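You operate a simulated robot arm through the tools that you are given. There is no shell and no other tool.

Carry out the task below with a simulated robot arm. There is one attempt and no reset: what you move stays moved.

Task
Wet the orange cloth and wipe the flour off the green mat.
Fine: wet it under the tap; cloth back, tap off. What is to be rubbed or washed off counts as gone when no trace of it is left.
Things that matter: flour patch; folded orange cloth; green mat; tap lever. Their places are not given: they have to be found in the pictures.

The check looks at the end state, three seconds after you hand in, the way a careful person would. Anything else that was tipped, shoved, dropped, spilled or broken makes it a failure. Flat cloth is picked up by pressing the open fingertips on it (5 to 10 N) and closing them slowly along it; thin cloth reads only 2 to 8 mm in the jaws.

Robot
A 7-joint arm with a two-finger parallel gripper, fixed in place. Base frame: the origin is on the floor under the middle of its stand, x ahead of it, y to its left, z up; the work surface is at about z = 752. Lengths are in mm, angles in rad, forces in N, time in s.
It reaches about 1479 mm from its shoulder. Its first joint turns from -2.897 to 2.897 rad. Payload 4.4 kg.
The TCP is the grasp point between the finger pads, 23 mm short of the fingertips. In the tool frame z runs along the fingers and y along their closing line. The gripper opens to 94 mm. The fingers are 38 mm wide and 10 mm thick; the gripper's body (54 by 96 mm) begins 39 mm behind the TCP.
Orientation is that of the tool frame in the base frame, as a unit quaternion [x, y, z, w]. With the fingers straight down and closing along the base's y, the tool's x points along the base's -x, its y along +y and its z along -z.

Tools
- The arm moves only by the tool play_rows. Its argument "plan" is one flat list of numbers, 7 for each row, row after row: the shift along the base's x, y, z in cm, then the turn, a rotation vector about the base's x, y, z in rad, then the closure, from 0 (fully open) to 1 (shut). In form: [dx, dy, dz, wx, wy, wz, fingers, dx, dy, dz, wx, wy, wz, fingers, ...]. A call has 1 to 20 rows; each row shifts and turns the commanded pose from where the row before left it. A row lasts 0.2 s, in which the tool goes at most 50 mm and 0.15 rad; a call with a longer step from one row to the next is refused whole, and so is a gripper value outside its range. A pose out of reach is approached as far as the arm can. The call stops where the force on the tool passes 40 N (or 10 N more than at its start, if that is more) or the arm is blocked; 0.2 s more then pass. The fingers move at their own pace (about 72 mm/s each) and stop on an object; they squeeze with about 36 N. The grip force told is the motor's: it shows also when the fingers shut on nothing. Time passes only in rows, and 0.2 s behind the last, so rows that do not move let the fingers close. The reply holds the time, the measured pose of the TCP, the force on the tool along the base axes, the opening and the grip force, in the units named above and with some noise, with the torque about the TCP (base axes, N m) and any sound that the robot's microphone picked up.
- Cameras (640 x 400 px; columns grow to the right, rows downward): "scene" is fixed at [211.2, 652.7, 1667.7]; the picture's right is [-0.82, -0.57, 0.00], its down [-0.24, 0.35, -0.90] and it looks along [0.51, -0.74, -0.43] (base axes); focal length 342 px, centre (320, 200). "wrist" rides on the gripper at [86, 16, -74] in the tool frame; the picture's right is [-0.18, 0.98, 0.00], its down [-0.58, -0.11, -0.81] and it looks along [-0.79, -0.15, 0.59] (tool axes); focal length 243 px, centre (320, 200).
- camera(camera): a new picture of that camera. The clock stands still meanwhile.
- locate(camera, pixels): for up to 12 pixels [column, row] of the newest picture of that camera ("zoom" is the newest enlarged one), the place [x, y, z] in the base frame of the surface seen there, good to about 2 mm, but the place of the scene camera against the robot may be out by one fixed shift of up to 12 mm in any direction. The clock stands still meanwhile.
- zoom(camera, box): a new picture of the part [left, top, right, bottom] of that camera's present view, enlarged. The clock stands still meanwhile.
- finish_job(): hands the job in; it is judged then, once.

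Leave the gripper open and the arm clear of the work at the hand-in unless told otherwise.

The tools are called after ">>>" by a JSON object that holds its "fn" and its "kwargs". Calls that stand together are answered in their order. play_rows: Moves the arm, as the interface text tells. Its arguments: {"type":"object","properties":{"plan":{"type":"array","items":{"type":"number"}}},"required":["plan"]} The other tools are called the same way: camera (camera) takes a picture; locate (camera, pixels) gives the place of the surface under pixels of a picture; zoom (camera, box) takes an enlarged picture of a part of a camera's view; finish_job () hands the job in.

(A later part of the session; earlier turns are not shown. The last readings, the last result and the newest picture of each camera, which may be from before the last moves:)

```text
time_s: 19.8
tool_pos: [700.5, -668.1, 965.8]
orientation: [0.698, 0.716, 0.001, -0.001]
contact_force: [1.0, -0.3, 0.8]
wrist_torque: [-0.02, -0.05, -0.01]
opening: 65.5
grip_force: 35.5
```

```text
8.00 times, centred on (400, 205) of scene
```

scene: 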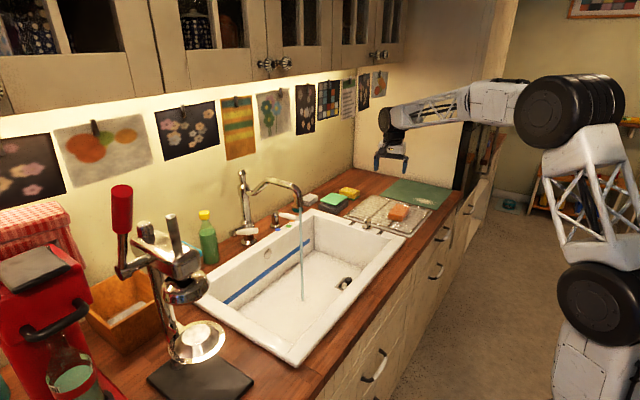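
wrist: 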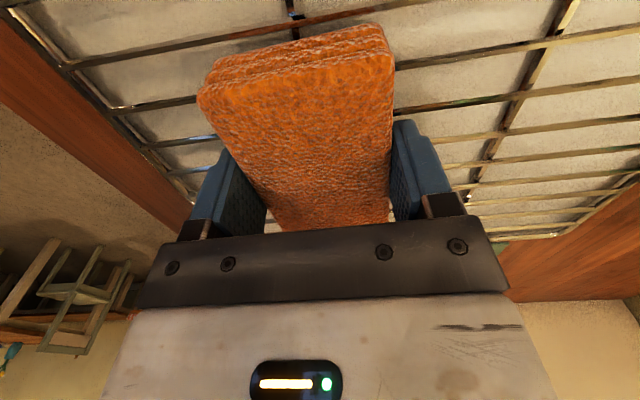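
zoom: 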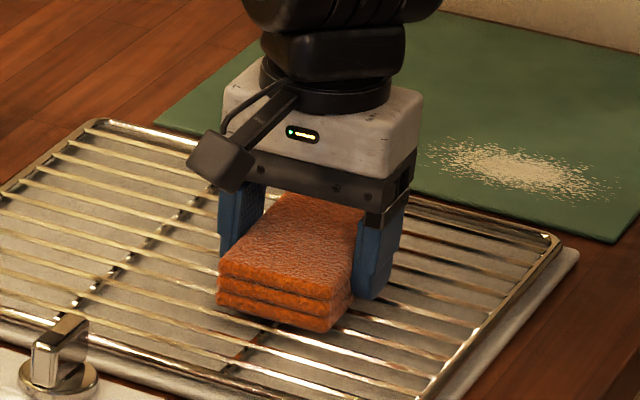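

The fingers stopped on the cloth at 65.5 mm with 35 N of grip, so it behaves as a firm block. I'll lift it and check it comes along.

>>> {"fn": "play_rows", "kwargs": {"plan": [0, 0, 0, 0, 0, 0, 0.5, 0, 0, 1, 0, 0, 0, 0.5, 0, 0, 2, 0, 0, 0, 0.5, 0, 0, 3, 0, 0, 0, 0.5, 0, 0, 4, 0, 0, 0, 0.5, 0, 0, 4, 0, 0, 0, 0.5, 0, 0, 4, 0, 0, 0, 0.5, 0, 0, 4, 0, 0, 0, 0.5]}}

>>> {"fn": "camera", "kwargs": {"camera": "scene"}}

>>> {"fn": "camera", "kwargs": {"camera": "wrist"}}

```text
time_s: 21.6
tool_pos: [702.5, -666.7, 1180.4]
orientation: [0.698, 0.716, 0.001, 0.0]
contact_force: [0.2, -0.6, -0.9]
wrist_torque: [0.0, 0.01, 0.01]
opening: 65.4
grip_force: 36.6
```

```text
taken
```

scene: 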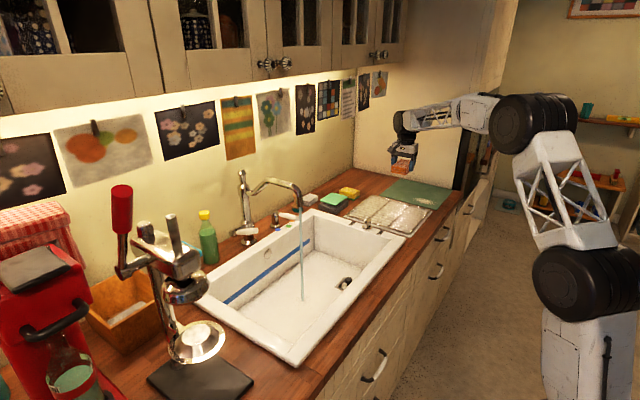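

```text
taken
```

wrist: 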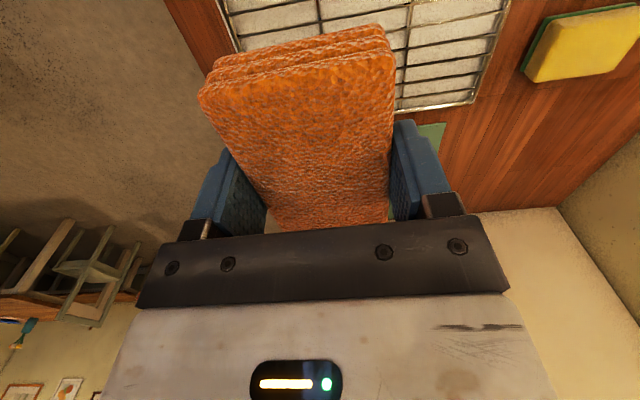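

The cloth is held. I'll now carry it at z 1180 back over the sink in front of the spout, turning the hand so the cloth's long side points at the stream.

>>> {"fn": "play_rows", "kwargs": {"plan": [-0.1, 4.03, 0, 0, 0, 0.119, 0.5, -0.1, 4.03, 0, 0, 0, 0.119, 0.5, -0.1, 4.03, 0, 0, 0, 0.119, 0.5, -0.1, 4.03, 0, 0, 0, 0.119, 0.5, -0.1, 4.03, 0, 0, 0, 0.119, 0.5, -0.1, 4.03, 0, 0, 0, 0.119, 0.5, -0.1, 4.03, 0, 0, 0, 0.119, 0.5, -0.1, 4.03, 0, 0, 0, 0.119, 0.5, -0.1, 4.03, 0, 0, 0, 0.119, 0.5, -0.1, 4.03, 0, 0, 0, 0.119, 0.5, -0.1, 4.03, 0, 0, 0, 0.119, 0.5, -0.1, 4.03, 0, 0, 0, 0.119, 0.5, -0.1, 4.03, 0, 0, 0, 0.118, 0.5, 0, 0, -2, 0, -0.14, 0, 0.5, 0, 0, -2, 0, -0.14, 0, 0.5, 0, 0, -2, 0, -0.14, 0, 0.5, 0, 0, -2, 0, -0.14, 0, 0.5, 0, 0, -2, 0, -0.14, 0, 0.5]}}

>>> {"fn": "camera", "kwargs": {"camera": "scene"}}

>>> {"fn": "camera", "kwargs": {"camera": "wrist"}}

```text
time_s: 25.4
tool_pos: [690.3, -144.6, 1086.0]
orientation: [0.001, 0.939, -0.001, 0.343]
contact_force: [-0.2, -0.4, -1.0]
wrist_torque: [-0.02, 0.0, -0.02]
opening: 65.3
grip_force: 36.4
```

```text
taken
```

scene: 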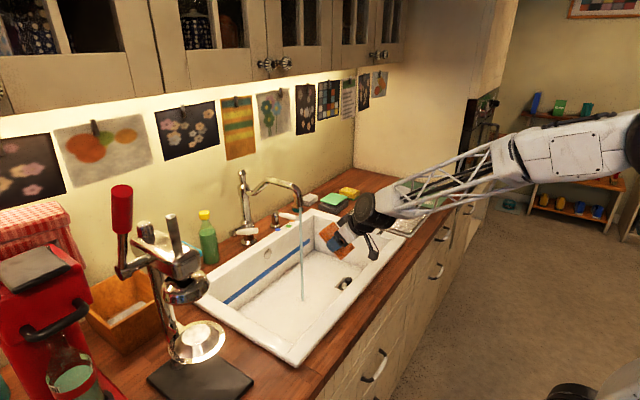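

```text
taken
```

wrist: 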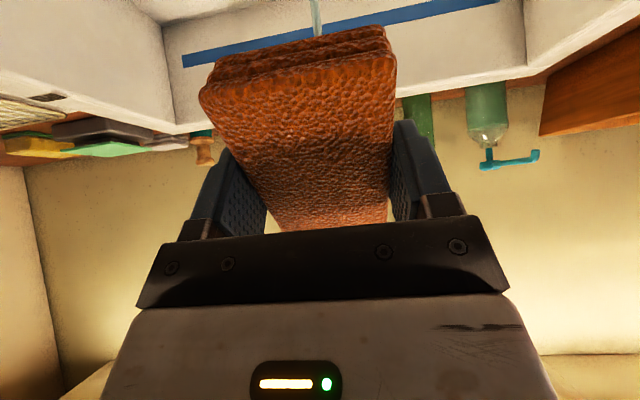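

The stream shows in the wrist view at about (316,15). I'll locate it there to fix its true place against the robot.

>>> {"fn": "locate", "kwargs": {"camera": "wrist", "pixels": [[316, 8], [316, 15], [317, 22], [315, 4], [319, 28], [310, 120], [340, 60]]}}

>>> {"fn": "zoom", "kwargs": {"camera": "scene", "box": [280, 170, 400, 270]}}

```text
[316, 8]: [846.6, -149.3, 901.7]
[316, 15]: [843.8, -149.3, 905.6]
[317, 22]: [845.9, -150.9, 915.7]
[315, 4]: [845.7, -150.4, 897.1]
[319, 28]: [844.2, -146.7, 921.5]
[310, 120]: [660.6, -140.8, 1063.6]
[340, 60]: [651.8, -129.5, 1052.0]
```

```text
4.00 times, centred on (340, 220) of scene
```

zoom: 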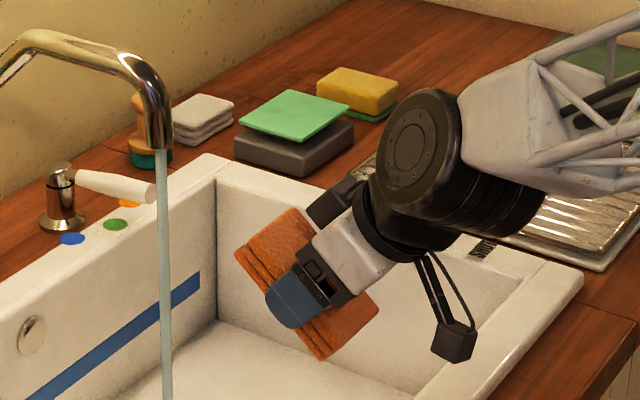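

The stream's true axis is near (849, −149). I'll lower to z 1010 and move forward until the stream falls on the cloth's far end in front of the gripper, then dwell there.

>>> {"fn": "play_rows", "kwargs": {"plan": [0, -0.2, -2.5, 0, 0, 0, 0.5, 0, -0.2, -2.5, 0, 0, 0, 0.5, 0, 0, -2.5, 0, 0, 0, 0.5, 4.5, 0, 0, 0, 0, 0, 0.5, 4.5, 0, 0, 0, 0, 0, 0.5, 3, 0, 0, 0, 0, 0, 0.5, 1.5, 0, 0, 0, 0, 0, 0.5, 0, 0, 0, 0, 0, 0, 0.5, 0, 0, 0, 0, 0, 0, 0.5]}}

>>> {"fn": "zoom", "kwargs": {"camera": "scene", "box": [260, 170, 380, 270]}}

>>> {"fn": "camera", "kwargs": {"camera": "wrist"}}

```text
time_s: 27.4
tool_pos: [824.2, -149.5, 1009.3]
orientation: [0.001, 0.94, -0.001, 0.342]
contact_force: [0.3, 0.5, 0.7]
wrist_torque: [-0.01, 0.03, -0.04]
opening: 65.3
grip_force: 35.8
```

```text
4.00 times, centred on (320, 220) of scene
```

zoom: 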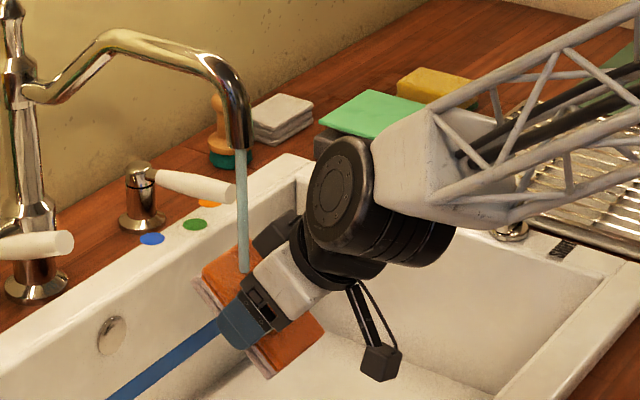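

```text
taken
```

wrist: 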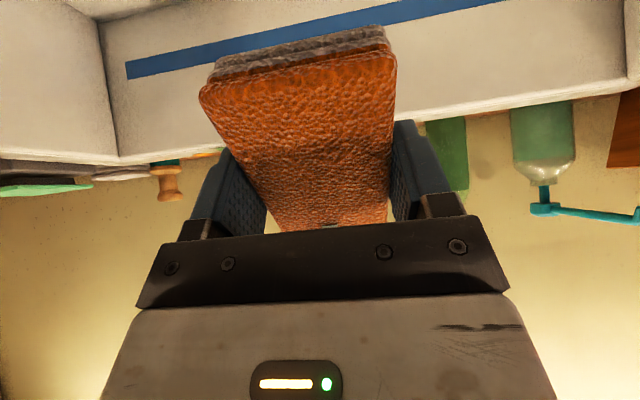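

The stream now lands on the cloth, and its underside layers already look changed in colour. I'll dwell a few seconds and watch.

>>> {"fn": "play_rows", "kwargs": {"plan": [0, 0, 0, 0, 0, 0, 0.5, 0, 0, 0, 0, 0, 0, 0.5, 0, 0, 0, 0, 0, 0, 0.5, 0, 0, 0, 0, 0, 0, 0.5, 0, 0, 0, 0, 0, 0, 0.5, 0, 0, 0, 0, 0, 0, 0.5, 0, 0, 0, 0, 0, 0, 0.5, 0, 0, 0, 0, 0, 0, 0.5, 0, 0, 0, 0, 0, 0, 0.5, 0, 0, 0, 0, 0, 0, 0.5]}}

>>> {"fn": "zoom", "kwargs": {"camera": "scene", "box": [280, 210, 350, 270]}}

>>> {"fn": "camera", "kwargs": {"camera": "wrist"}}

```text
time_s: 29.6
tool_pos: [824.0, -148.4, 1009.0]
orientation: [0.0, 0.94, 0.0, 0.342]
contact_force: [0.5, 0.0, -0.2]
wrist_torque: [-0.05, 0.04, -0.02]
opening: 65.1
grip_force: 36.0
```

```text
6.67 times, centred on (315, 240) of scene
```

zoom: 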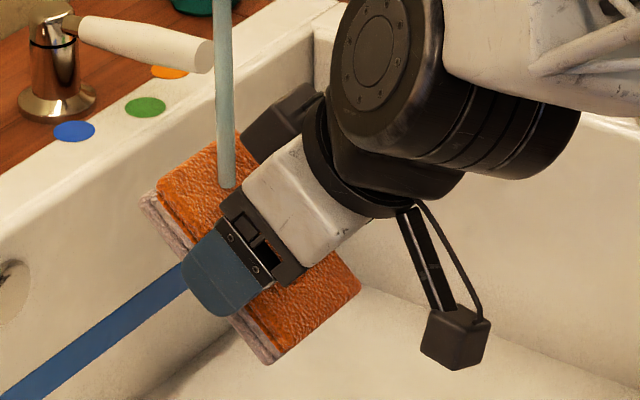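

```text
taken
```

wrist: 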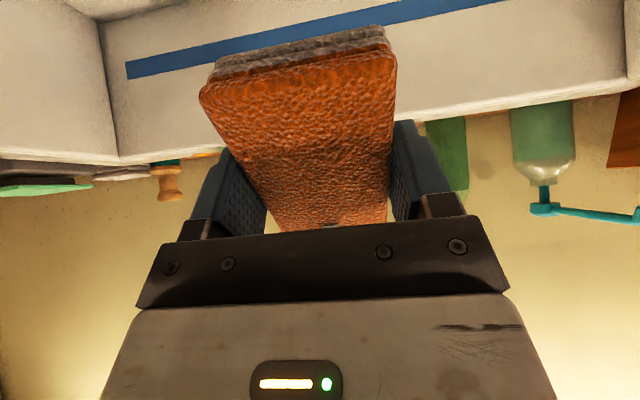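

The lower layers look grey. I'll zoom in on the wrist view to see what that is.

>>> {"fn": "zoom", "kwargs": {"camera": "wrist", "box": [190, 10, 410, 150]}}

>>> {"fn": "zoom", "kwargs": {"camera": "scene", "box": [290, 225, 330, 265]}}

>>> {"fn": "zoom", "kwargs": {"camera": "scene", "box": [240, 220, 400, 340]}}

```text
2.86 times, centred on (300, 80) of wrist
```

zoom: 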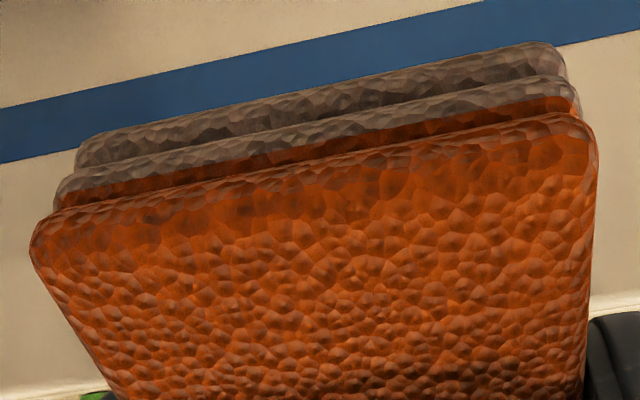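

```text
10.00 times, centred on (310, 245) of scene
```

zoom: 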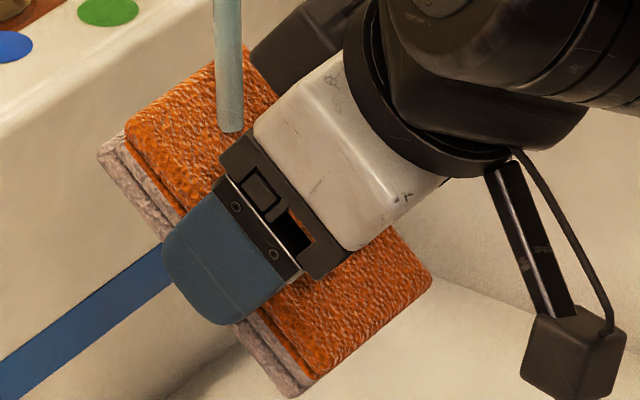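

```text
3.33 times, centred on (320, 280) of scene
```

zoom: 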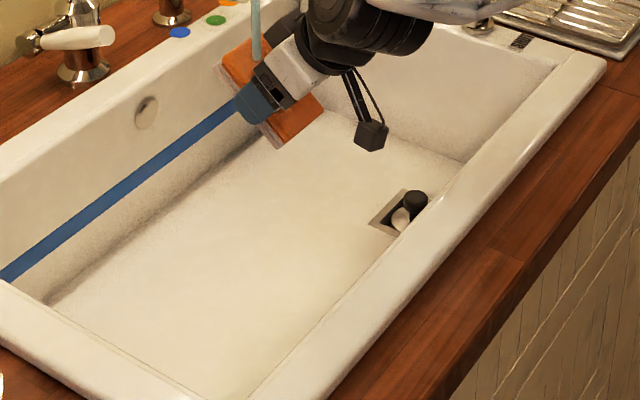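

The colour change came with the water. I'll dwell a few more seconds to soak it thoroughly, then compare.

>>> {"fn": "play_rows", "kwargs": {"plan": [0, 0, 0, 0, 0, 0, 0.5, 0, 0, 0, 0, 0, 0, 0.5, 0, 0, 0, 0, 0, 0, 0.5, 0, 0, 0, 0, 0, 0, 0.5, 0, 0, 0, 0, 0, 0, 0.5, 0, 0, 0, 0, 0, 0, 0.5, 0, 0, 0, 0, 0, 0, 0.5, 0, 0, 0, 0, 0, 0, 0.5, 0, 0, 0, 0, 0, 0, 0.5, 0, 0, 0, 0, 0, 0, 0.5, 0, 0, 0, 0, 0, 0, 0.5, 0, 0, 0, 0, 0, 0, 0.5, 0, 0, 0, 0, 0, 0, 0.5, 0, 0, 0, 0, 0, 0, 0.5, 0, 0, 0, 0, 0, 0, 0.5]}}

>>> {"fn": "zoom", "kwargs": {"camera": "wrist", "box": [190, 10, 410, 150]}}

>>> {"fn": "zoom", "kwargs": {"camera": "scene", "box": [240, 210, 400, 330]}}

```text
time_s: 32.8
tool_pos: [824.4, -148.6, 1010.0]
orientation: [0.0, 0.94, 0.0, 0.341]
contact_force: [-0.1, -0.9, -0.4]
wrist_torque: [0.0, -0.02, 0.0]
opening: 65.3
grip_force: 35.5
```

```text
2.86 times, centred on (300, 80) of wrist
```

zoom: 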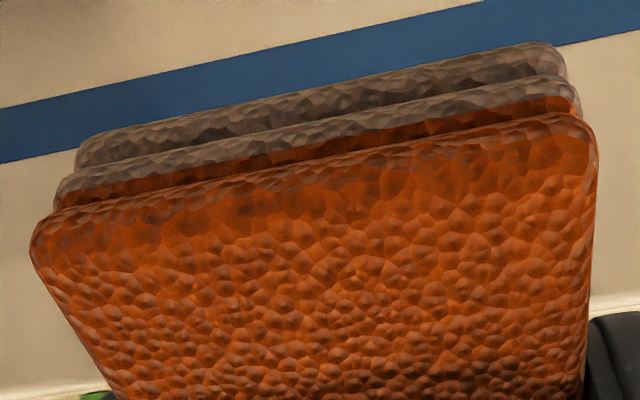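

```text
3.33 times, centred on (320, 270) of scene
```

zoom: 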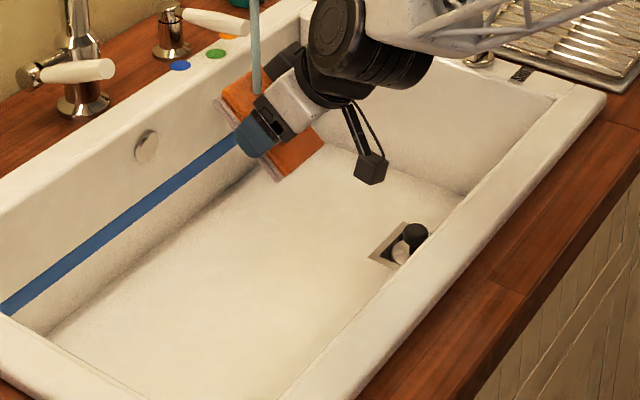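

The look no longer changes, so the cloth has taken its water; the basin drains and stays clear. I'll back out of the stream and let it drip over the sink for a couple of seconds.

>>> {"fn": "play_rows", "kwargs": {"plan": [-3, 0, 0, 0, 0, 0, 0.5, -4.5, 0, 0, 0, 0, 0, 0.5, -4, 0, 0, 0, 0, 0, 0.5, 0, 0, 0, 0, 0, 0, 0.5, 0, 0, 0, 0, 0, 0, 0.5, 0, 0, 0, 0, 0, 0, 0.5, 0, 0, 0, 0, 0, 0, 0.5, 0, 0, 0, 0, 0, 0, 0.5, 0, 0, 0, 0, 0, 0, 0.5, 0, 0, 0, 0, 0, 0, 0.5, 0, 0, 0, 0, 0, 0, 0.5, 0, 0, 0, 0, 0, 0, 0.5, 0, 0, 0, 0, 0, 0, 0.5]}}

>>> {"fn": "zoom", "kwargs": {"camera": "scene", "box": [280, 190, 400, 290]}}

>>> {"fn": "zoom", "kwargs": {"camera": "wrist", "box": [190, 10, 410, 150]}}

```text
time_s: 35.5
tool_pos: [708.2, -148.2, 1010.3]
orientation: [-0.001, 0.94, 0.0, 0.342]
contact_force: [-0.6, -0.7, -0.8]
wrist_torque: [-0.02, 0.02, -0.01]
opening: 65.1
grip_force: 35.9
```

```text
4.00 times, centred on (340, 240) of scene
```

zoom: 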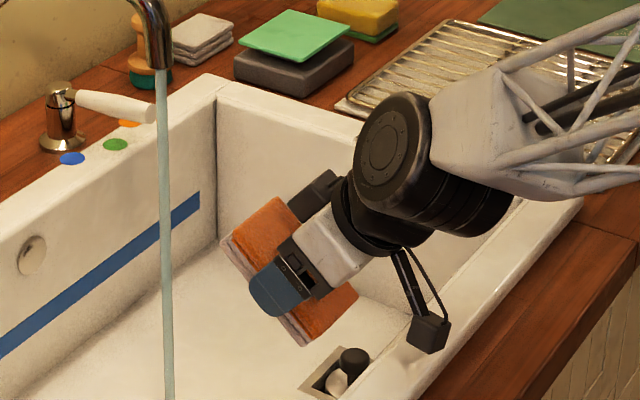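

```text
2.86 times, centred on (300, 80) of wrist
```

zoom: 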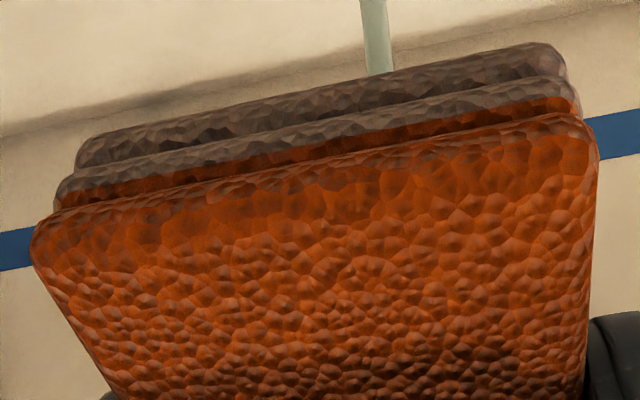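

The wet cloth holds its shape and isn't visibly dripping. Now I'll lift, level the hand, and carry the cloth over toward the mat.

>>> {"fn": "play_rows", "kwargs": {"plan": [0, 0, 3.6, 0, 0.14, 0, 0.5, 0, 0, 3.6, 0, 0.14, 0, 0.5, 0, 0, 3.6, 0, 0.14, 0, 0.5, 0, 0, 3.6, 0, 0.14, 0, 0.5, 0, 0, 3.6, 0, 0.14, 0, 0.5, 0, -4.78, 0, 0, 0, -0.119, 0.5, 0, -4.78, 0, 0, 0, -0.119, 0.5, 0, -4.78, 0, 0, 0, -0.119, 0.5, 0, -4.78, 0, 0, 0, -0.119, 0.5, 0, -4.78, 0, 0, 0, -0.119, 0.5, 0, -4.78, 0, 0, 0, -0.119, 0.5, 0, -4.78, 0, 0, 0, -0.119, 0.5, 0, -4.78, 0, 0, 0, -0.119, 0.5, 0, -4.78, 0, 0, 0, -0.119, 0.5, 0, -4.78, 0, 0, 0, -0.119, 0.5, 0, -4.78, 0, 0, 0, -0.119, 0.5, 0, -4.78, 0, 0, 0, -0.119, 0.5, 0, -4.78, 0, 0, 0, -0.118, 0.5, 0, -4.78, 0, 0, 0, 0, 0.5, 0, -4.78, 0, 0, 0, 0, 0.5]}}

>>> {"fn": "camera", "kwargs": {"camera": "scene"}}

>>> {"fn": "camera", "kwargs": {"camera": "wrist"}}

```text
time_s: 39.8
tool_pos: [708.6, -866.3, 1191.6]
orientation: [0.698, 0.716, 0.0, 0.0]
contact_force: [-0.8, -0.5, 0.1]
wrist_torque: [-0.01, -0.02, 0.01]
opening: 65.2
grip_force: 36.4
```

```text
taken
```

scene: 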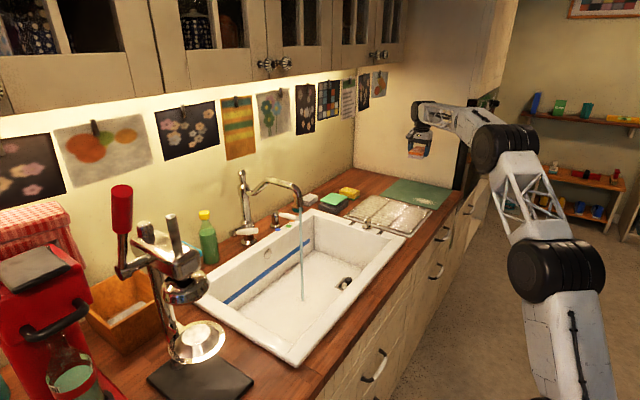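

```text
taken
```

wrist: 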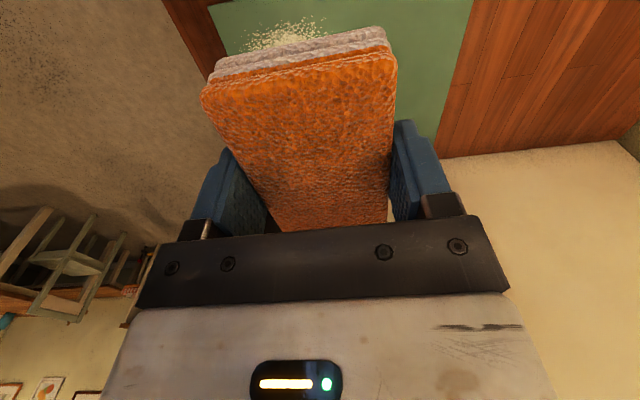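

I'm above the mat's near edge and the flour shows at about (285,33) in the wrist view. I'll locate its extents and the mat corner again, and check the counter for drips.

>>> {"fn": "zoom", "kwargs": {"camera": "wrist", "box": [200, 0, 360, 100]}}

>>> {"fn": "locate", "kwargs": {"camera": "zoom", "pixels": [[170, 160], [180, 190], [340, 80], [490, 90], [460, 120], [240, 100], [420, 70], [300, 140], [45, 30], [70, 110]]}}

>>> {"fn": "zoom", "kwargs": {"camera": "scene", "box": [330, 160, 480, 254]}}

>>> {"fn": "locate", "kwargs": {"camera": "zoom", "pixels": [[355, 165], [370, 162], [455, 185], [440, 190], [400, 160], [400, 188], [405, 175], [296, 80], [524, 127], [455, 213], [213, 148]]}}

```text
4.00 times, centred on (280, 50) of wrist
```

zoom: 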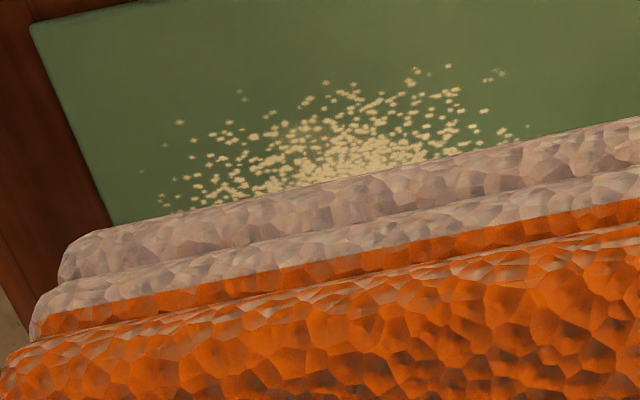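

```text
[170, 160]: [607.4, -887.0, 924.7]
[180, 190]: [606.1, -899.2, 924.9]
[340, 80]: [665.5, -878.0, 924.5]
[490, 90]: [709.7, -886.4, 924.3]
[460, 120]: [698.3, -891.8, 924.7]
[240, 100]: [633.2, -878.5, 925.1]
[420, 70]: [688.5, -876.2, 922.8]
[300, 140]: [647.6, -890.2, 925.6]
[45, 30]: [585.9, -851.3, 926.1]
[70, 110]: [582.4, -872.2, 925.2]
```

```text
4.26 times, centred on (405, 207) of scene
```

zoom: 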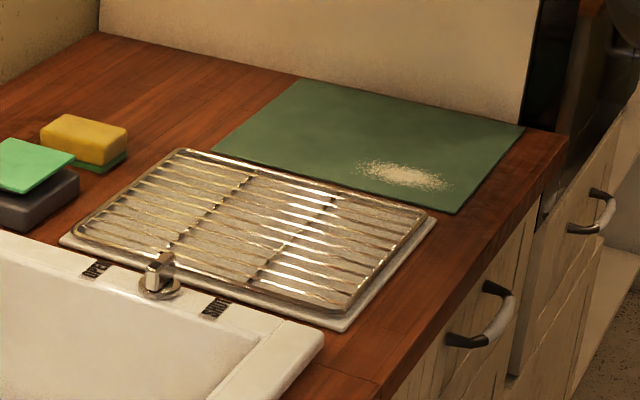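

```text
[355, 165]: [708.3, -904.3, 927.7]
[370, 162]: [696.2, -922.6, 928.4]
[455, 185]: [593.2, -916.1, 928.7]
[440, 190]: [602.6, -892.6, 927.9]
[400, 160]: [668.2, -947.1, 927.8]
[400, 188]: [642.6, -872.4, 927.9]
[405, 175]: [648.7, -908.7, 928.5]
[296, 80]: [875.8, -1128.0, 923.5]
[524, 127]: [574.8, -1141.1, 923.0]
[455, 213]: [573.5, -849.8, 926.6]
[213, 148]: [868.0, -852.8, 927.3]
```

The flour's extent is confirmed: x ≈ 600–717, y ≈ −872 to −947, and the mat edges are at x 585 and y −851. I'll go down onto the clean part of the mat at x ≈ 758, y ≈ −911 until I'm just above it.

>>> {"fn": "play_rows", "kwargs": {"plan": [1.7, -1.5, -3.5, 0, 0, 0, 0.5, 1.7, -1.5, -3.5, 0, 0, 0, 0.5, 1.6, -1.5, -3.5, 0, 0, 0, 0.5, 0, 0, -4, 0, 0, 0, 0.5, 0, 0, -4, 0, 0, 0, 0.5, 0, 0, -3.5, 0, 0, 0, 0.5, 0, 0, 0, 0, 0, 0, 0.5]}}

>>> {"fn": "zoom", "kwargs": {"camera": "scene", "box": [350, 150, 470, 225]}}

>>> {"fn": "camera", "kwargs": {"camera": "wrist"}}

```text
time_s: 41.4
tool_pos: [757.4, -911.0, 971.8]
orientation: [0.698, 0.716, 0.0, -0.001]
contact_force: [0.5, 0.2, 0.1]
wrist_torque: [0.02, 0.02, 0.03]
opening: 65.2
grip_force: 36.4
```

```text
5.33 times, centred on (410, 188) of scene
```

zoom: 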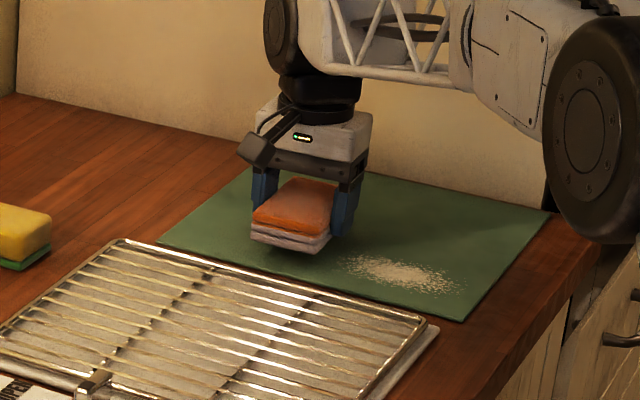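

```text
taken
```

wrist: 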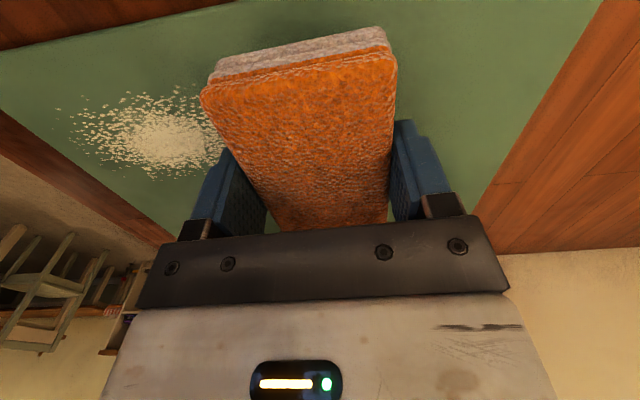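

Now I'll descend slowly until the cloth presses on the mat.

>>> {"fn": "play_rows", "kwargs": {"plan": [0, 0, -0.5, 0, 0, 0, 0.5, 0, 0, -0.5, 0, 0, 0, 0.5, 0, 0, -0.5, 0, 0, 0, 0.5, 0, 0, -0.25, 0, 0, 0, 0.5, 0, 0, -0.1, 0, 0, 0, 0.5, 0, 0, -0.1, 0, 0, 0, 0.5]}}

```text
time_s: 42.8
tool_pos: [759.1, -911.1, 952.2]
orientation: [0.699, 0.716, -0.001, 0.0]
contact_force: [-1.1, 0.2, 1.3]
wrist_torque: [0.06, 0.11, 0.09]
opening: 65.2
grip_force: 36.2
```

>>> {"fn": "play_rows", "kwargs": {"plan": [0, 0, -0.1, 0, 0, 0, 0.5, 0, 0, -0.1, 0, 0, 0, 0.5, 0, 0, 0, 0, 0, 0, 0.5]}}

```text
time_s: 43.5
tool_pos: [758.5, -910.5, 951.7]
orientation: [0.699, 0.716, 0.0, 0.001]
contact_force: [0.2, -0.2, 15.3]
wrist_torque: [0.31, 0.35, -0.01]
opening: 65.1
grip_force: 35.6
```

The cloth presses with 15 N. I'll ease up half a millimetre and sweep slowly across the flour in −x, staying on the mat.

>>> {"fn": "play_rows", "kwargs": {"plan": [0, 0, 0.04, 0, 0, 0, 0.5, -0.7, 0, 0, 0, 0, 0, 0.5, -1, 0, 0, 0, 0, 0, 0.5, -1, 0, 0, 0, 0, 0, 0.5, -1, 0, 0, 0, 0, 0, 0.5, -1, 0, 0, 0, 0, 0, 0.5, -1, 0, 0, 0, 0, 0, 0.5, -1, 0, 0, 0, 0, 0, 0.5]}}

>>> {"fn": "camera", "kwargs": {"camera": "wrist"}}

>>> {"fn": "zoom", "kwargs": {"camera": "scene", "box": [350, 150, 470, 225]}}

```text
time_s: 45.4
tool_pos: [693.0, -910.8, 952.4]
orientation: [0.699, 0.715, 0.0, 0.0]
contact_force: [19.5, 1.2, 28.3]
wrist_torque: [0.12, -0.24, -0.03]
opening: 65.2
grip_force: 35.9
```

```text
taken
```

wrist: 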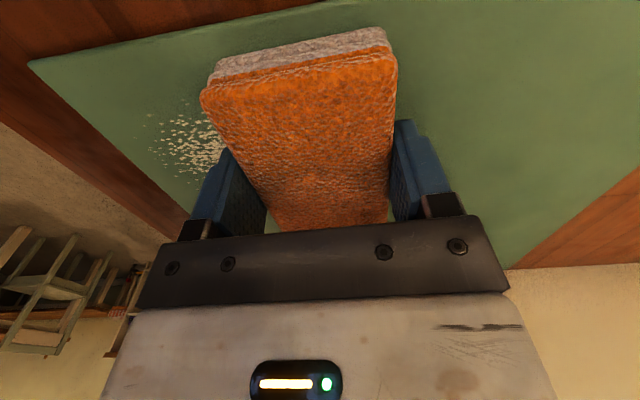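

```text
5.33 times, centred on (410, 188) of scene
```

zoom: 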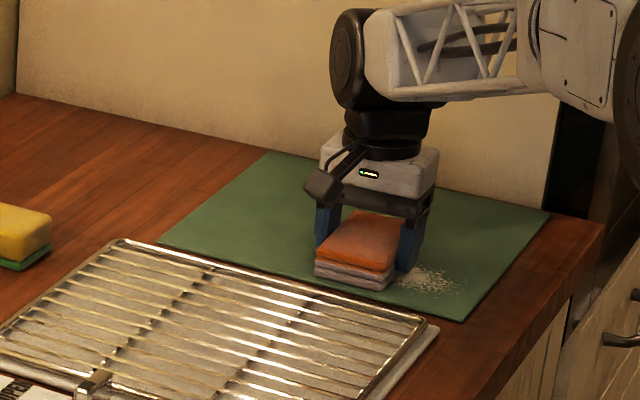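

The flour is coming off where the cloth passed. The pressure grew to 28 N, so I'll ease up 0.8 mm and continue to the edge of the patch at x ≈ 622.

>>> {"fn": "play_rows", "kwargs": {"plan": [0, 0, 0.08, 0, 0, 0, 0.5, -1, 0, 0, 0, 0, 0, 0.5, -1, 0, 0, 0, 0, 0, 0.5, -1, 0, 0, 0, 0, 0, 0.5, -1, 0, 0, 0, 0, 0, 0.5]}}

>>> {"fn": "camera", "kwargs": {"camera": "wrist"}}

>>> {"fn": "zoom", "kwargs": {"camera": "scene", "box": [350, 150, 470, 225]}}

```text
time_s: 46.5
tool_pos: [650.7, -908.7, 951.5]
orientation: [0.698, 0.716, 0.0, 0.0]
contact_force: [17.2, -0.1, 23.4]
wrist_torque: [-0.04, -0.34, 0.05]
opening: 65.2
grip_force: 35.4
```

```text
taken
```

wrist: 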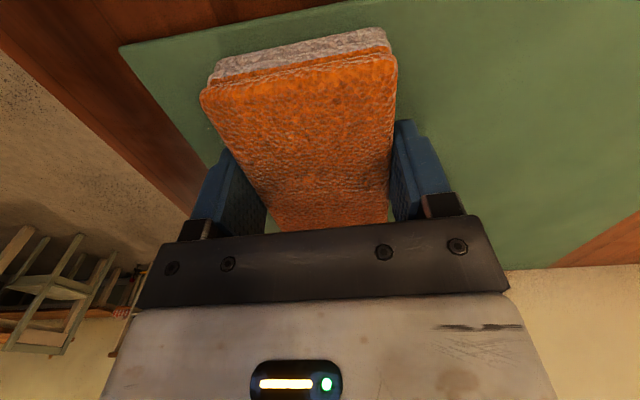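

```text
5.33 times, centred on (410, 188) of scene
```

zoom: 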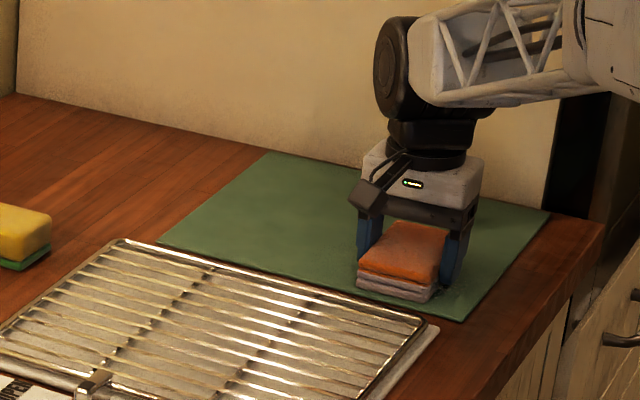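

Almost all the flour is gone. I'll finish out to x ≈ 622, then come back over the area to x ≈ 700 for a second rub.

>>> {"fn": "play_rows", "kwargs": {"plan": [0, 0, 0.05, 0, 0, 0, 0.5, -1, 0, 0, 0, 0, 0, 0.5, -1, 0, 0, 0, 0, 0, 0.5, -0.8, 0, 0, 0, 0, 0, 0.5, 1, 0, 0, 0, 0, 0, 0.5, 1, 0, 0, 0, 0, 0, 0.5, 1, 0, 0, 0, 0, 0, 0.5, 1, 0, 0, 0, 0, 0, 0.5, 1, 0, 0, 0, 0, 0, 0.5, 1, 0, 0, 0, 0, 0, 0.5, 1, 0, 0, 0, 0, 0, 0.5, 1, 0, 0, 0, 0, 0, 0.5]}}

>>> {"fn": "camera", "kwargs": {"camera": "wrist"}}

>>> {"fn": "zoom", "kwargs": {"camera": "scene", "box": [350, 150, 470, 225]}}

```text
time_s: 49.1
tool_pos: [701.8, -910.1, 952.2]
orientation: [0.698, 0.716, 0.0, -0.001]
contact_force: [-11.3, 2.2, 13.5]
wrist_torque: [0.08, 0.3, 0.0]
opening: 65.1
grip_force: 35.7
```

```text
taken
```

wrist: 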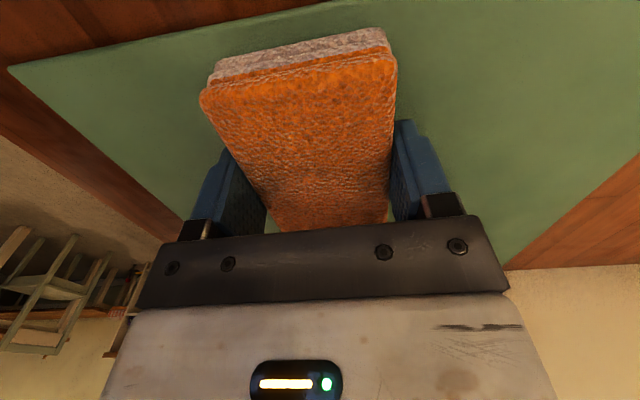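

```text
5.33 times, centred on (410, 188) of scene
```

zoom: 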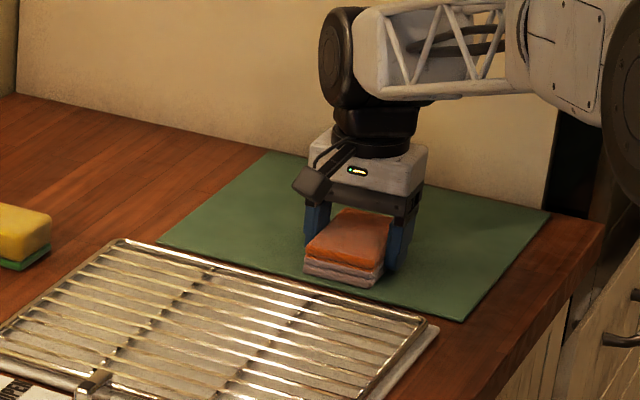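

The mat looks clean. I'll run the last bit to x ≈ 740, lift off, and inspect from higher up.

>>> {"fn": "play_rows", "kwargs": {"plan": [1, 0, 0, 0, 0, 0, 0.5, 1, 0, 0, 0, 0, 0, 0.5, 1, 0, 0, 0, 0, 0, 0.5, 1, 0, 0, 0, 0, 0, 0.5, 0, 0, 1, 0, 0, 0, 0.5, 0, 0, 2, 0, 0, 0, 0.5, 0, 0, 4, 0, 0, 0, 0.5, 0, 2, 4, 0, 0, 0, 0.5, 0, 3, 4, 0, 0, 0, 0.5, 0, 4, 2, 0, 0, 0, 0.5, 0, 4, 2, 0, 0, 0, 0.5, 0, 4, 0, 0, 0, 0, 0.5]}}

>>> {"fn": "camera", "kwargs": {"camera": "wrist"}}

>>> {"fn": "zoom", "kwargs": {"camera": "scene", "box": [380, 170, 470, 226]}}

>>> {"fn": "zoom", "kwargs": {"camera": "wrist", "box": [60, 0, 260, 125]}}

```text
time_s: 51.8
tool_pos: [742.9, -742.3, 1140.3]
orientation: [0.699, 0.716, 0.0, -0.001]
contact_force: [0.3, 0.4, -1.6]
wrist_torque: [-0.01, 0.01, -0.01]
opening: 65.4
grip_force: 35.5
```

```text
taken
```

wrist: 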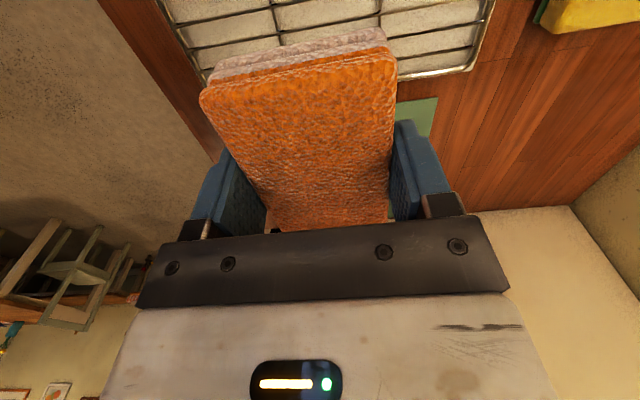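

```text
7.11 times, centred on (425, 198) of scene
```

zoom: 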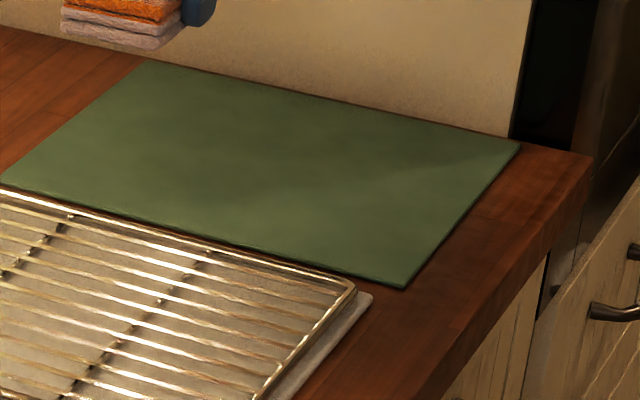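

```text
3.20 times, centred on (160, 62) of wrist
```

zoom: 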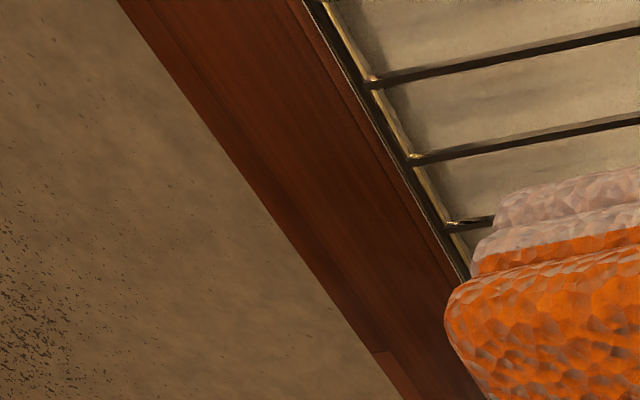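

The mat looks clean. I'll zoom in harder on the former flour area and on the cloth to be sure.

>>> {"fn": "zoom", "kwargs": {"camera": "scene", "box": [405, 190, 453, 220]}}

>>> {"fn": "zoom", "kwargs": {"camera": "scene", "box": [375, 150, 423, 180]}}

>>> {"fn": "locate", "kwargs": {"camera": "scene", "pixels": [[437, 209], [452, 190], [400, 179], [380, 195]]}}

```text
13.33 times, centred on (429, 205) of scene
```

zoom: 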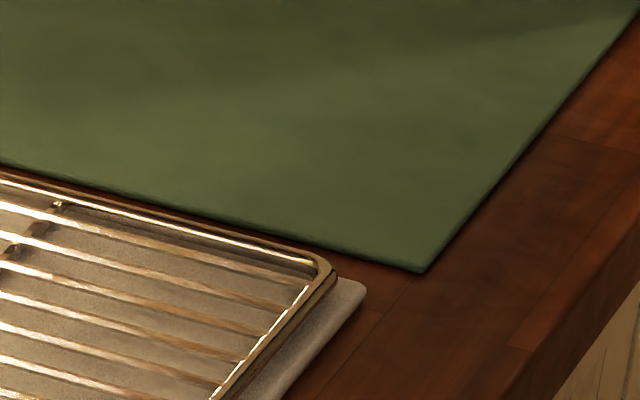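

```text
13.33 times, centred on (399, 165) of scene
```

zoom: 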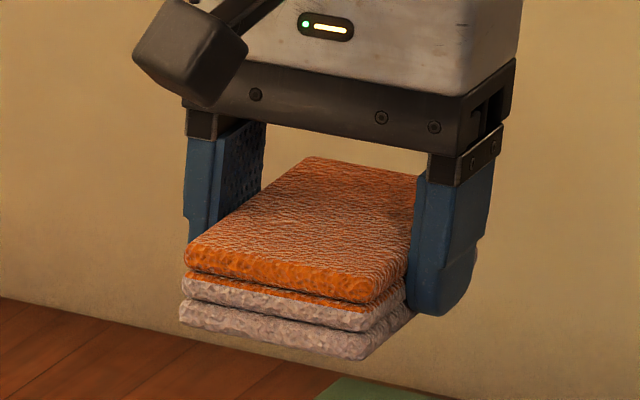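

```text
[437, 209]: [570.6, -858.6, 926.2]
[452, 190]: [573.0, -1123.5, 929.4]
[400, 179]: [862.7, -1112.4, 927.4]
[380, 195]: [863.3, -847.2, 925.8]
```

The mat is clean and hasn't moved. Now the cloth goes back to its original spot on the rack (TCP 700.5, −668.1, 966 at the same yaw). I'll move above it and descend.

>>> {"fn": "play_rows", "kwargs": {"plan": [-2.1, 3.7, 0, 0, 0, 0, 0.5, -2.14, 3.7, 0, 0, 0, 0, 0.5, 0, 0, -4, 0, 0, 0, 0.5, 0, 0, -4, 0, 0, 0, 0.5, 0, 0, -4, 0, 0, 0, 0.5, 0, 0, -2.5, 0, 0, 0, 0.5, 0, 0, -1.5, 0, 0, 0, 0.5, 0, 0, 0, 0, 0, 0, 0.5]}}

```text
time_s: 53.5
tool_pos: [700.9, -665.8, 980.0]
orientation: [0.699, 0.716, 0.0, -0.001]
contact_force: [0.0, 0.1, -0.4]
wrist_torque: [-0.02, -0.01, 0.02]
opening: 65.4
grip_force: 35.7
```

I'm 14 mm above the rods' level. I'll correct y by −2 mm and settle the cloth down gently.

>>> {"fn": "play_rows", "kwargs": {"plan": [0, -0.2, -0.5, 0, 0, 0, 0.5, 0, 0, -0.4, 0, 0, 0, 0.5, 0, 0, -0.2, 0, 0, 0, 0.5, 0, 0, -0.15, 0, 0, 0, 0.5, 0, 0, -0.1, 0, 0, 0, 0.5, 0, 0, 0, 0, 0, 0, 0.5]}}

>>> {"fn": "camera", "kwargs": {"camera": "wrist"}}

```text
time_s: 55.0
tool_pos: [702.3, -667.0, 967.9]
orientation: [0.699, 0.716, 0.0, -0.001]
contact_force: [0.3, 0.3, -0.6]
wrist_torque: [-0.02, -0.04, 0.05]
opening: 65.0
grip_force: 35.9
```

```text
taken
```

wrist: 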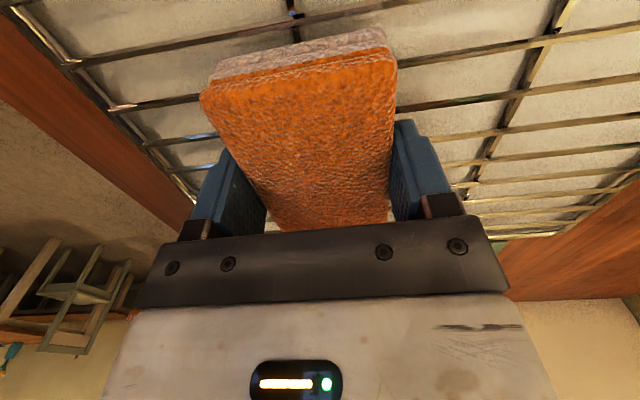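

I'll nudge −1.5 mm in x and go down the last couple of millimetres to touch.

>>> {"fn": "play_rows", "kwargs": {"plan": [-0.15, -0.05, -0.1, 0, 0, 0, 0.5, 0, 0, -0.1, 0, 0, 0, 0.5, 0, 0, -0.05, 0, 0, 0, 0.5, 0, 0, 0, 0, 0, 0, 0.5]}}

```text
time_s: 56.0
tool_pos: [699.7, -669.4, 965.2]
orientation: [0.698, 0.716, 0.001, 0.0]
contact_force: [-0.3, 0.4, -1.1]
wrist_torque: [0.01, 0.02, -0.01]
opening: 65.4
grip_force: 36.0
```

>>> {"fn": "play_rows", "kwargs": {"plan": [0, 0, -0.08, 0, 0, 0, 0.5, 0, 0, -0.07, 0, 0, 0, 0.5, 0, 0, 0, 0, 0, 0, 0.5]}}

```text
time_s: 56.8
tool_pos: [699.5, -668.1, 965.2]
orientation: [0.698, 0.716, 0.0, 0.001]
contact_force: [0.3, -1.3, 20.0]
wrist_torque: [0.24, 0.24, -0.01]
opening: 65.2
grip_force: 35.6
```

Contact, at 20 N. I'll ease up a little and release slowly, opening straight out.

>>> {"fn": "play_rows", "kwargs": {"plan": [0, 0, 0.08, 0, 0, 0, 0.5, 0, 0, 0, 0, 0, 0, 0.3, 0, 0, 0, 0, 0, 0, 0.25, 0, 0, 0, 0, 0, 0, 0.15, 0, 0, 0, 0, 0, 0, 0.05, 0, 0, 0, 0, 0, 0, 0]}}

>>> {"fn": "camera", "kwargs": {"camera": "wrist"}}

>>> {"fn": "zoom", "kwargs": {"camera": "scene", "box": [360, 180, 440, 230]}}

```text
time_s: 58.1
tool_pos: [699.2, -667.8, 964.5]
orientation: [0.698, 0.716, 0.0, 0.0]
contact_force: [-0.4, -0.3, -0.7]
wrist_torque: [0.05, 0.02, 0.02]
opening: 93.7
grip_force: 0.1
```

```text
taken
```

wrist: 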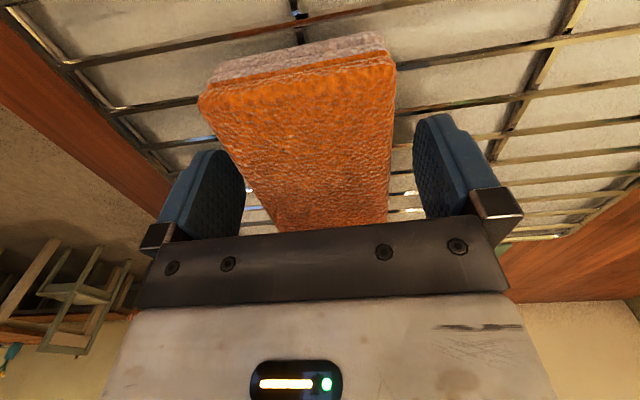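

```text
8.00 times, centred on (400, 205) of scene
```

zoom: 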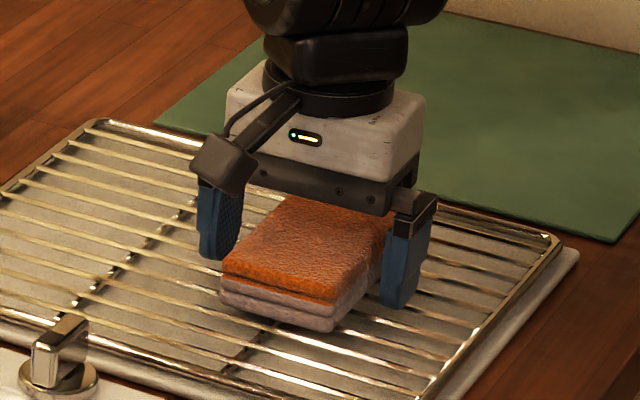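

The cloth rests on the rack in its old place. I'll lift straight up and pull back in +y, so the wrist camera can check both cloth and mat.

>>> {"fn": "play_rows", "kwargs": {"plan": [0, 0, 1.5, 0, 0, 0, 0, 0, 0, 3, 0, 0, 0, 0, 0, 0, 4.5, 0, 0, 0, 0, 0, 0, 4.5, 0, 0, 0, 0, 0, 2, 4.5, 0, 0, 0, 0, 0, 3, 3.5, 0, 0, 0, 0, 0, 4.5, 2, 0, 0, 0, 0, 0, 4.5, 0, 0, 0, 0, 0, 0, 2, 0, 0, 0, 0, 0, 0, 0, 0, 0, 0, 0, 0]}}

>>> {"fn": "camera", "kwargs": {"camera": "wrist"}}

>>> {"fn": "zoom", "kwargs": {"camera": "wrist", "box": [240, 160, 400, 240]}}

>>> {"fn": "zoom", "kwargs": {"camera": "wrist", "box": [250, 60, 410, 160]}}

>>> {"fn": "locate", "kwargs": {"camera": "zoom", "pixels": [[195, 130], [340, 130], [200, 350], [330, 350], [265, 240]]}}

```text
time_s: 60.4
tool_pos: [699.9, -506.6, 1201.0]
orientation: [0.699, 0.715, 0.001, -0.001]
contact_force: [0.8, -0.3, -0.3]
wrist_torque: [0.0, -0.04, 0.03]
opening: 93.9
grip_force: 0.0
```

```text
taken
```

wrist: 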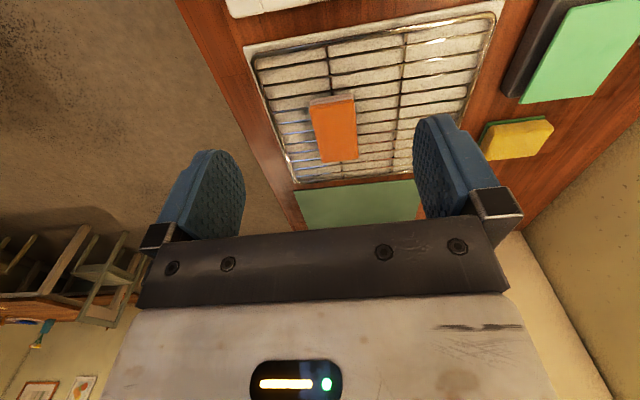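

```text
4.00 times, centred on (320, 200) of wrist
```

zoom: 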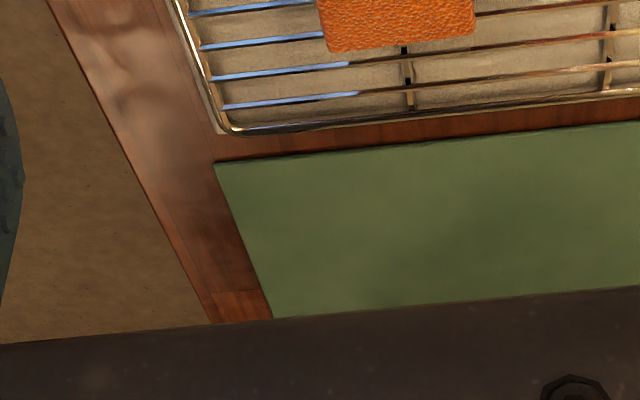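

```text
4.00 times, centred on (330, 110) of wrist
```

zoom: 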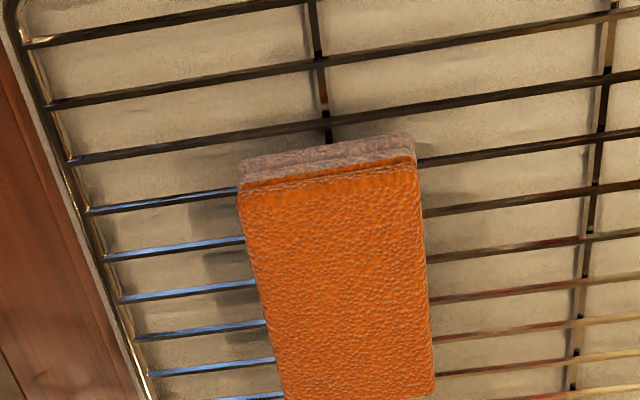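

```text
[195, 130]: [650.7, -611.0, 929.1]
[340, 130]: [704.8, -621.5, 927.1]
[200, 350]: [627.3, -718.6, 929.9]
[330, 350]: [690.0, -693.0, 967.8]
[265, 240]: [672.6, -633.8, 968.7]
```

The mat is spotless and the cloth is back in place. Last comes the tap. I'll travel back to y ≈ 0, unwind the yaw, go forward beside the spout, and tilt the hand as before.

>>> {"fn": "play_rows", "kwargs": {"plan": [0, 4.6, 0, 0, 0, 0.1405, 0, 0, 4.6, 0, 0, 0, 0.1405, 0, 0, 4.6, 0, 0, 0, 0.1405, 0, 0, 4.6, 0, 0, 0, 0.1405, 0, 0, 4.6, 0, 0, 0, 0.1405, 0, 0, 4.6, 0, 0, 0, 0.1405, 0, 0, 4.6, 0, 0, 0, 0.1405, 0, 0, 4.6, 0, 0, 0, 0.1405, 0, 0, 4.6, 0, 0, 0, 0.1405, 0, 0, 4.6, 0, 0, 0, 0.1405, 0, 0, 4.6, 0, 0, 0, 0.141, 0, 3.7, 0, -1, 0, 0, 0, 0, 3.7, 0, -1, 0, 0, 0, 0, 3.7, 0, -1, 0, 0, 0, 0, 3.7, 0, -1, 0, 0, 0, 0, 0, 0, 0, -0.125, 0, 0, 0, 0, 0, 0, -0.125, 0, 0, 0, 0, 0, 0, -0.125, 0, 0, 0, 0, 0, 0, -0.125, 0, 0, 0]}}

>>> {"fn": "camera", "kwargs": {"camera": "wrist"}}

>>> {"fn": "camera", "kwargs": {"camera": "scene"}}

```text
time_s: 64.3
tool_pos: [846.9, -2.8, 1159.7]
orientation: [0.0, 0.969, -0.248, -0.001]
contact_force: [0.9, 0.3, 0.8]
wrist_torque: [0.02, -0.04, 0.0]
opening: 93.9
grip_force: 0.1
```

```text
taken
```

wrist: 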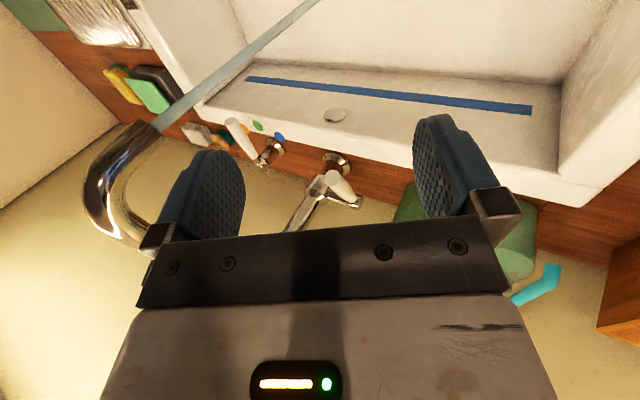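

```text
taken
```

scene: 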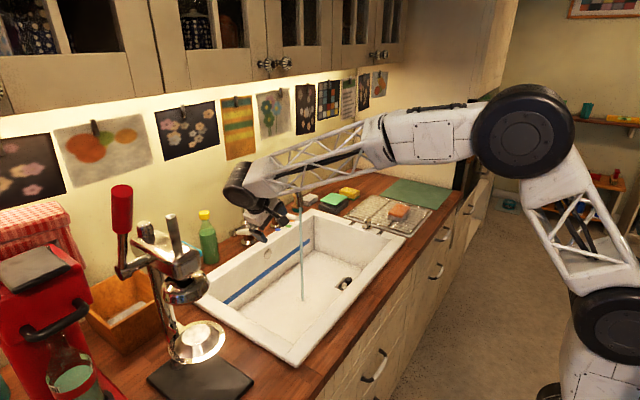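

The water is still running and the raised lever is visible at (338,185). I'll go to the standoff above the lever with the same slight yaw as before.

>>> {"fn": "play_rows", "kwargs": {"plan": [3.5, -0.88, -1, 0, 0, 0.0485, 0, 3.5, -0.88, -1, 0, 0, 0.0485, 0, 3.5, -0.9, -1, 0, 0, 0.0485, 0, 3.5, -0.9, -1, 0, 0, 0.0485, 0, 0, 0, 0, 0, 0, 0, 0]}}

>>> {"fn": "zoom", "kwargs": {"camera": "wrist", "box": [240, 50, 400, 150]}}

>>> {"fn": "camera", "kwargs": {"camera": "wrist"}}

```text
time_s: 65.5
tool_pos: [986.5, -38.5, 1120.3]
orientation: [-0.094, 0.964, -0.246, 0.023]
contact_force: [0.8, -0.2, -0.2]
wrist_torque: [0.02, -0.01, 0.01]
opening: 94.3
grip_force: 0.1
```

```text
4.00 times, centred on (320, 100) of wrist
```

zoom: 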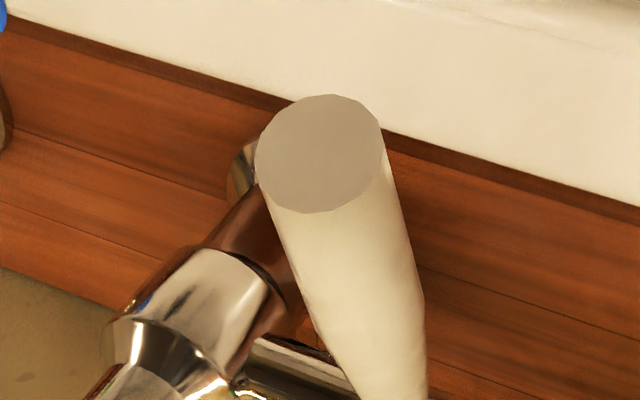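

```text
taken
```

wrist: 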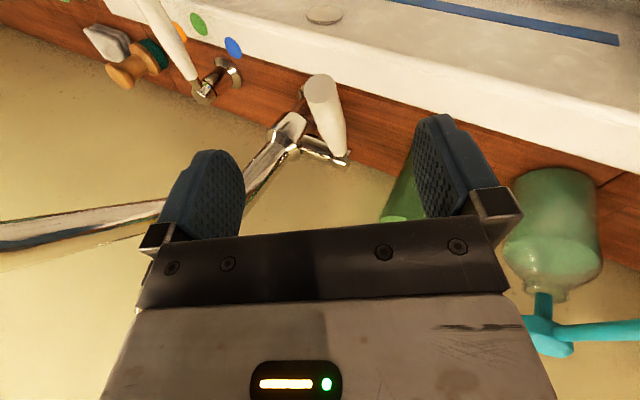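

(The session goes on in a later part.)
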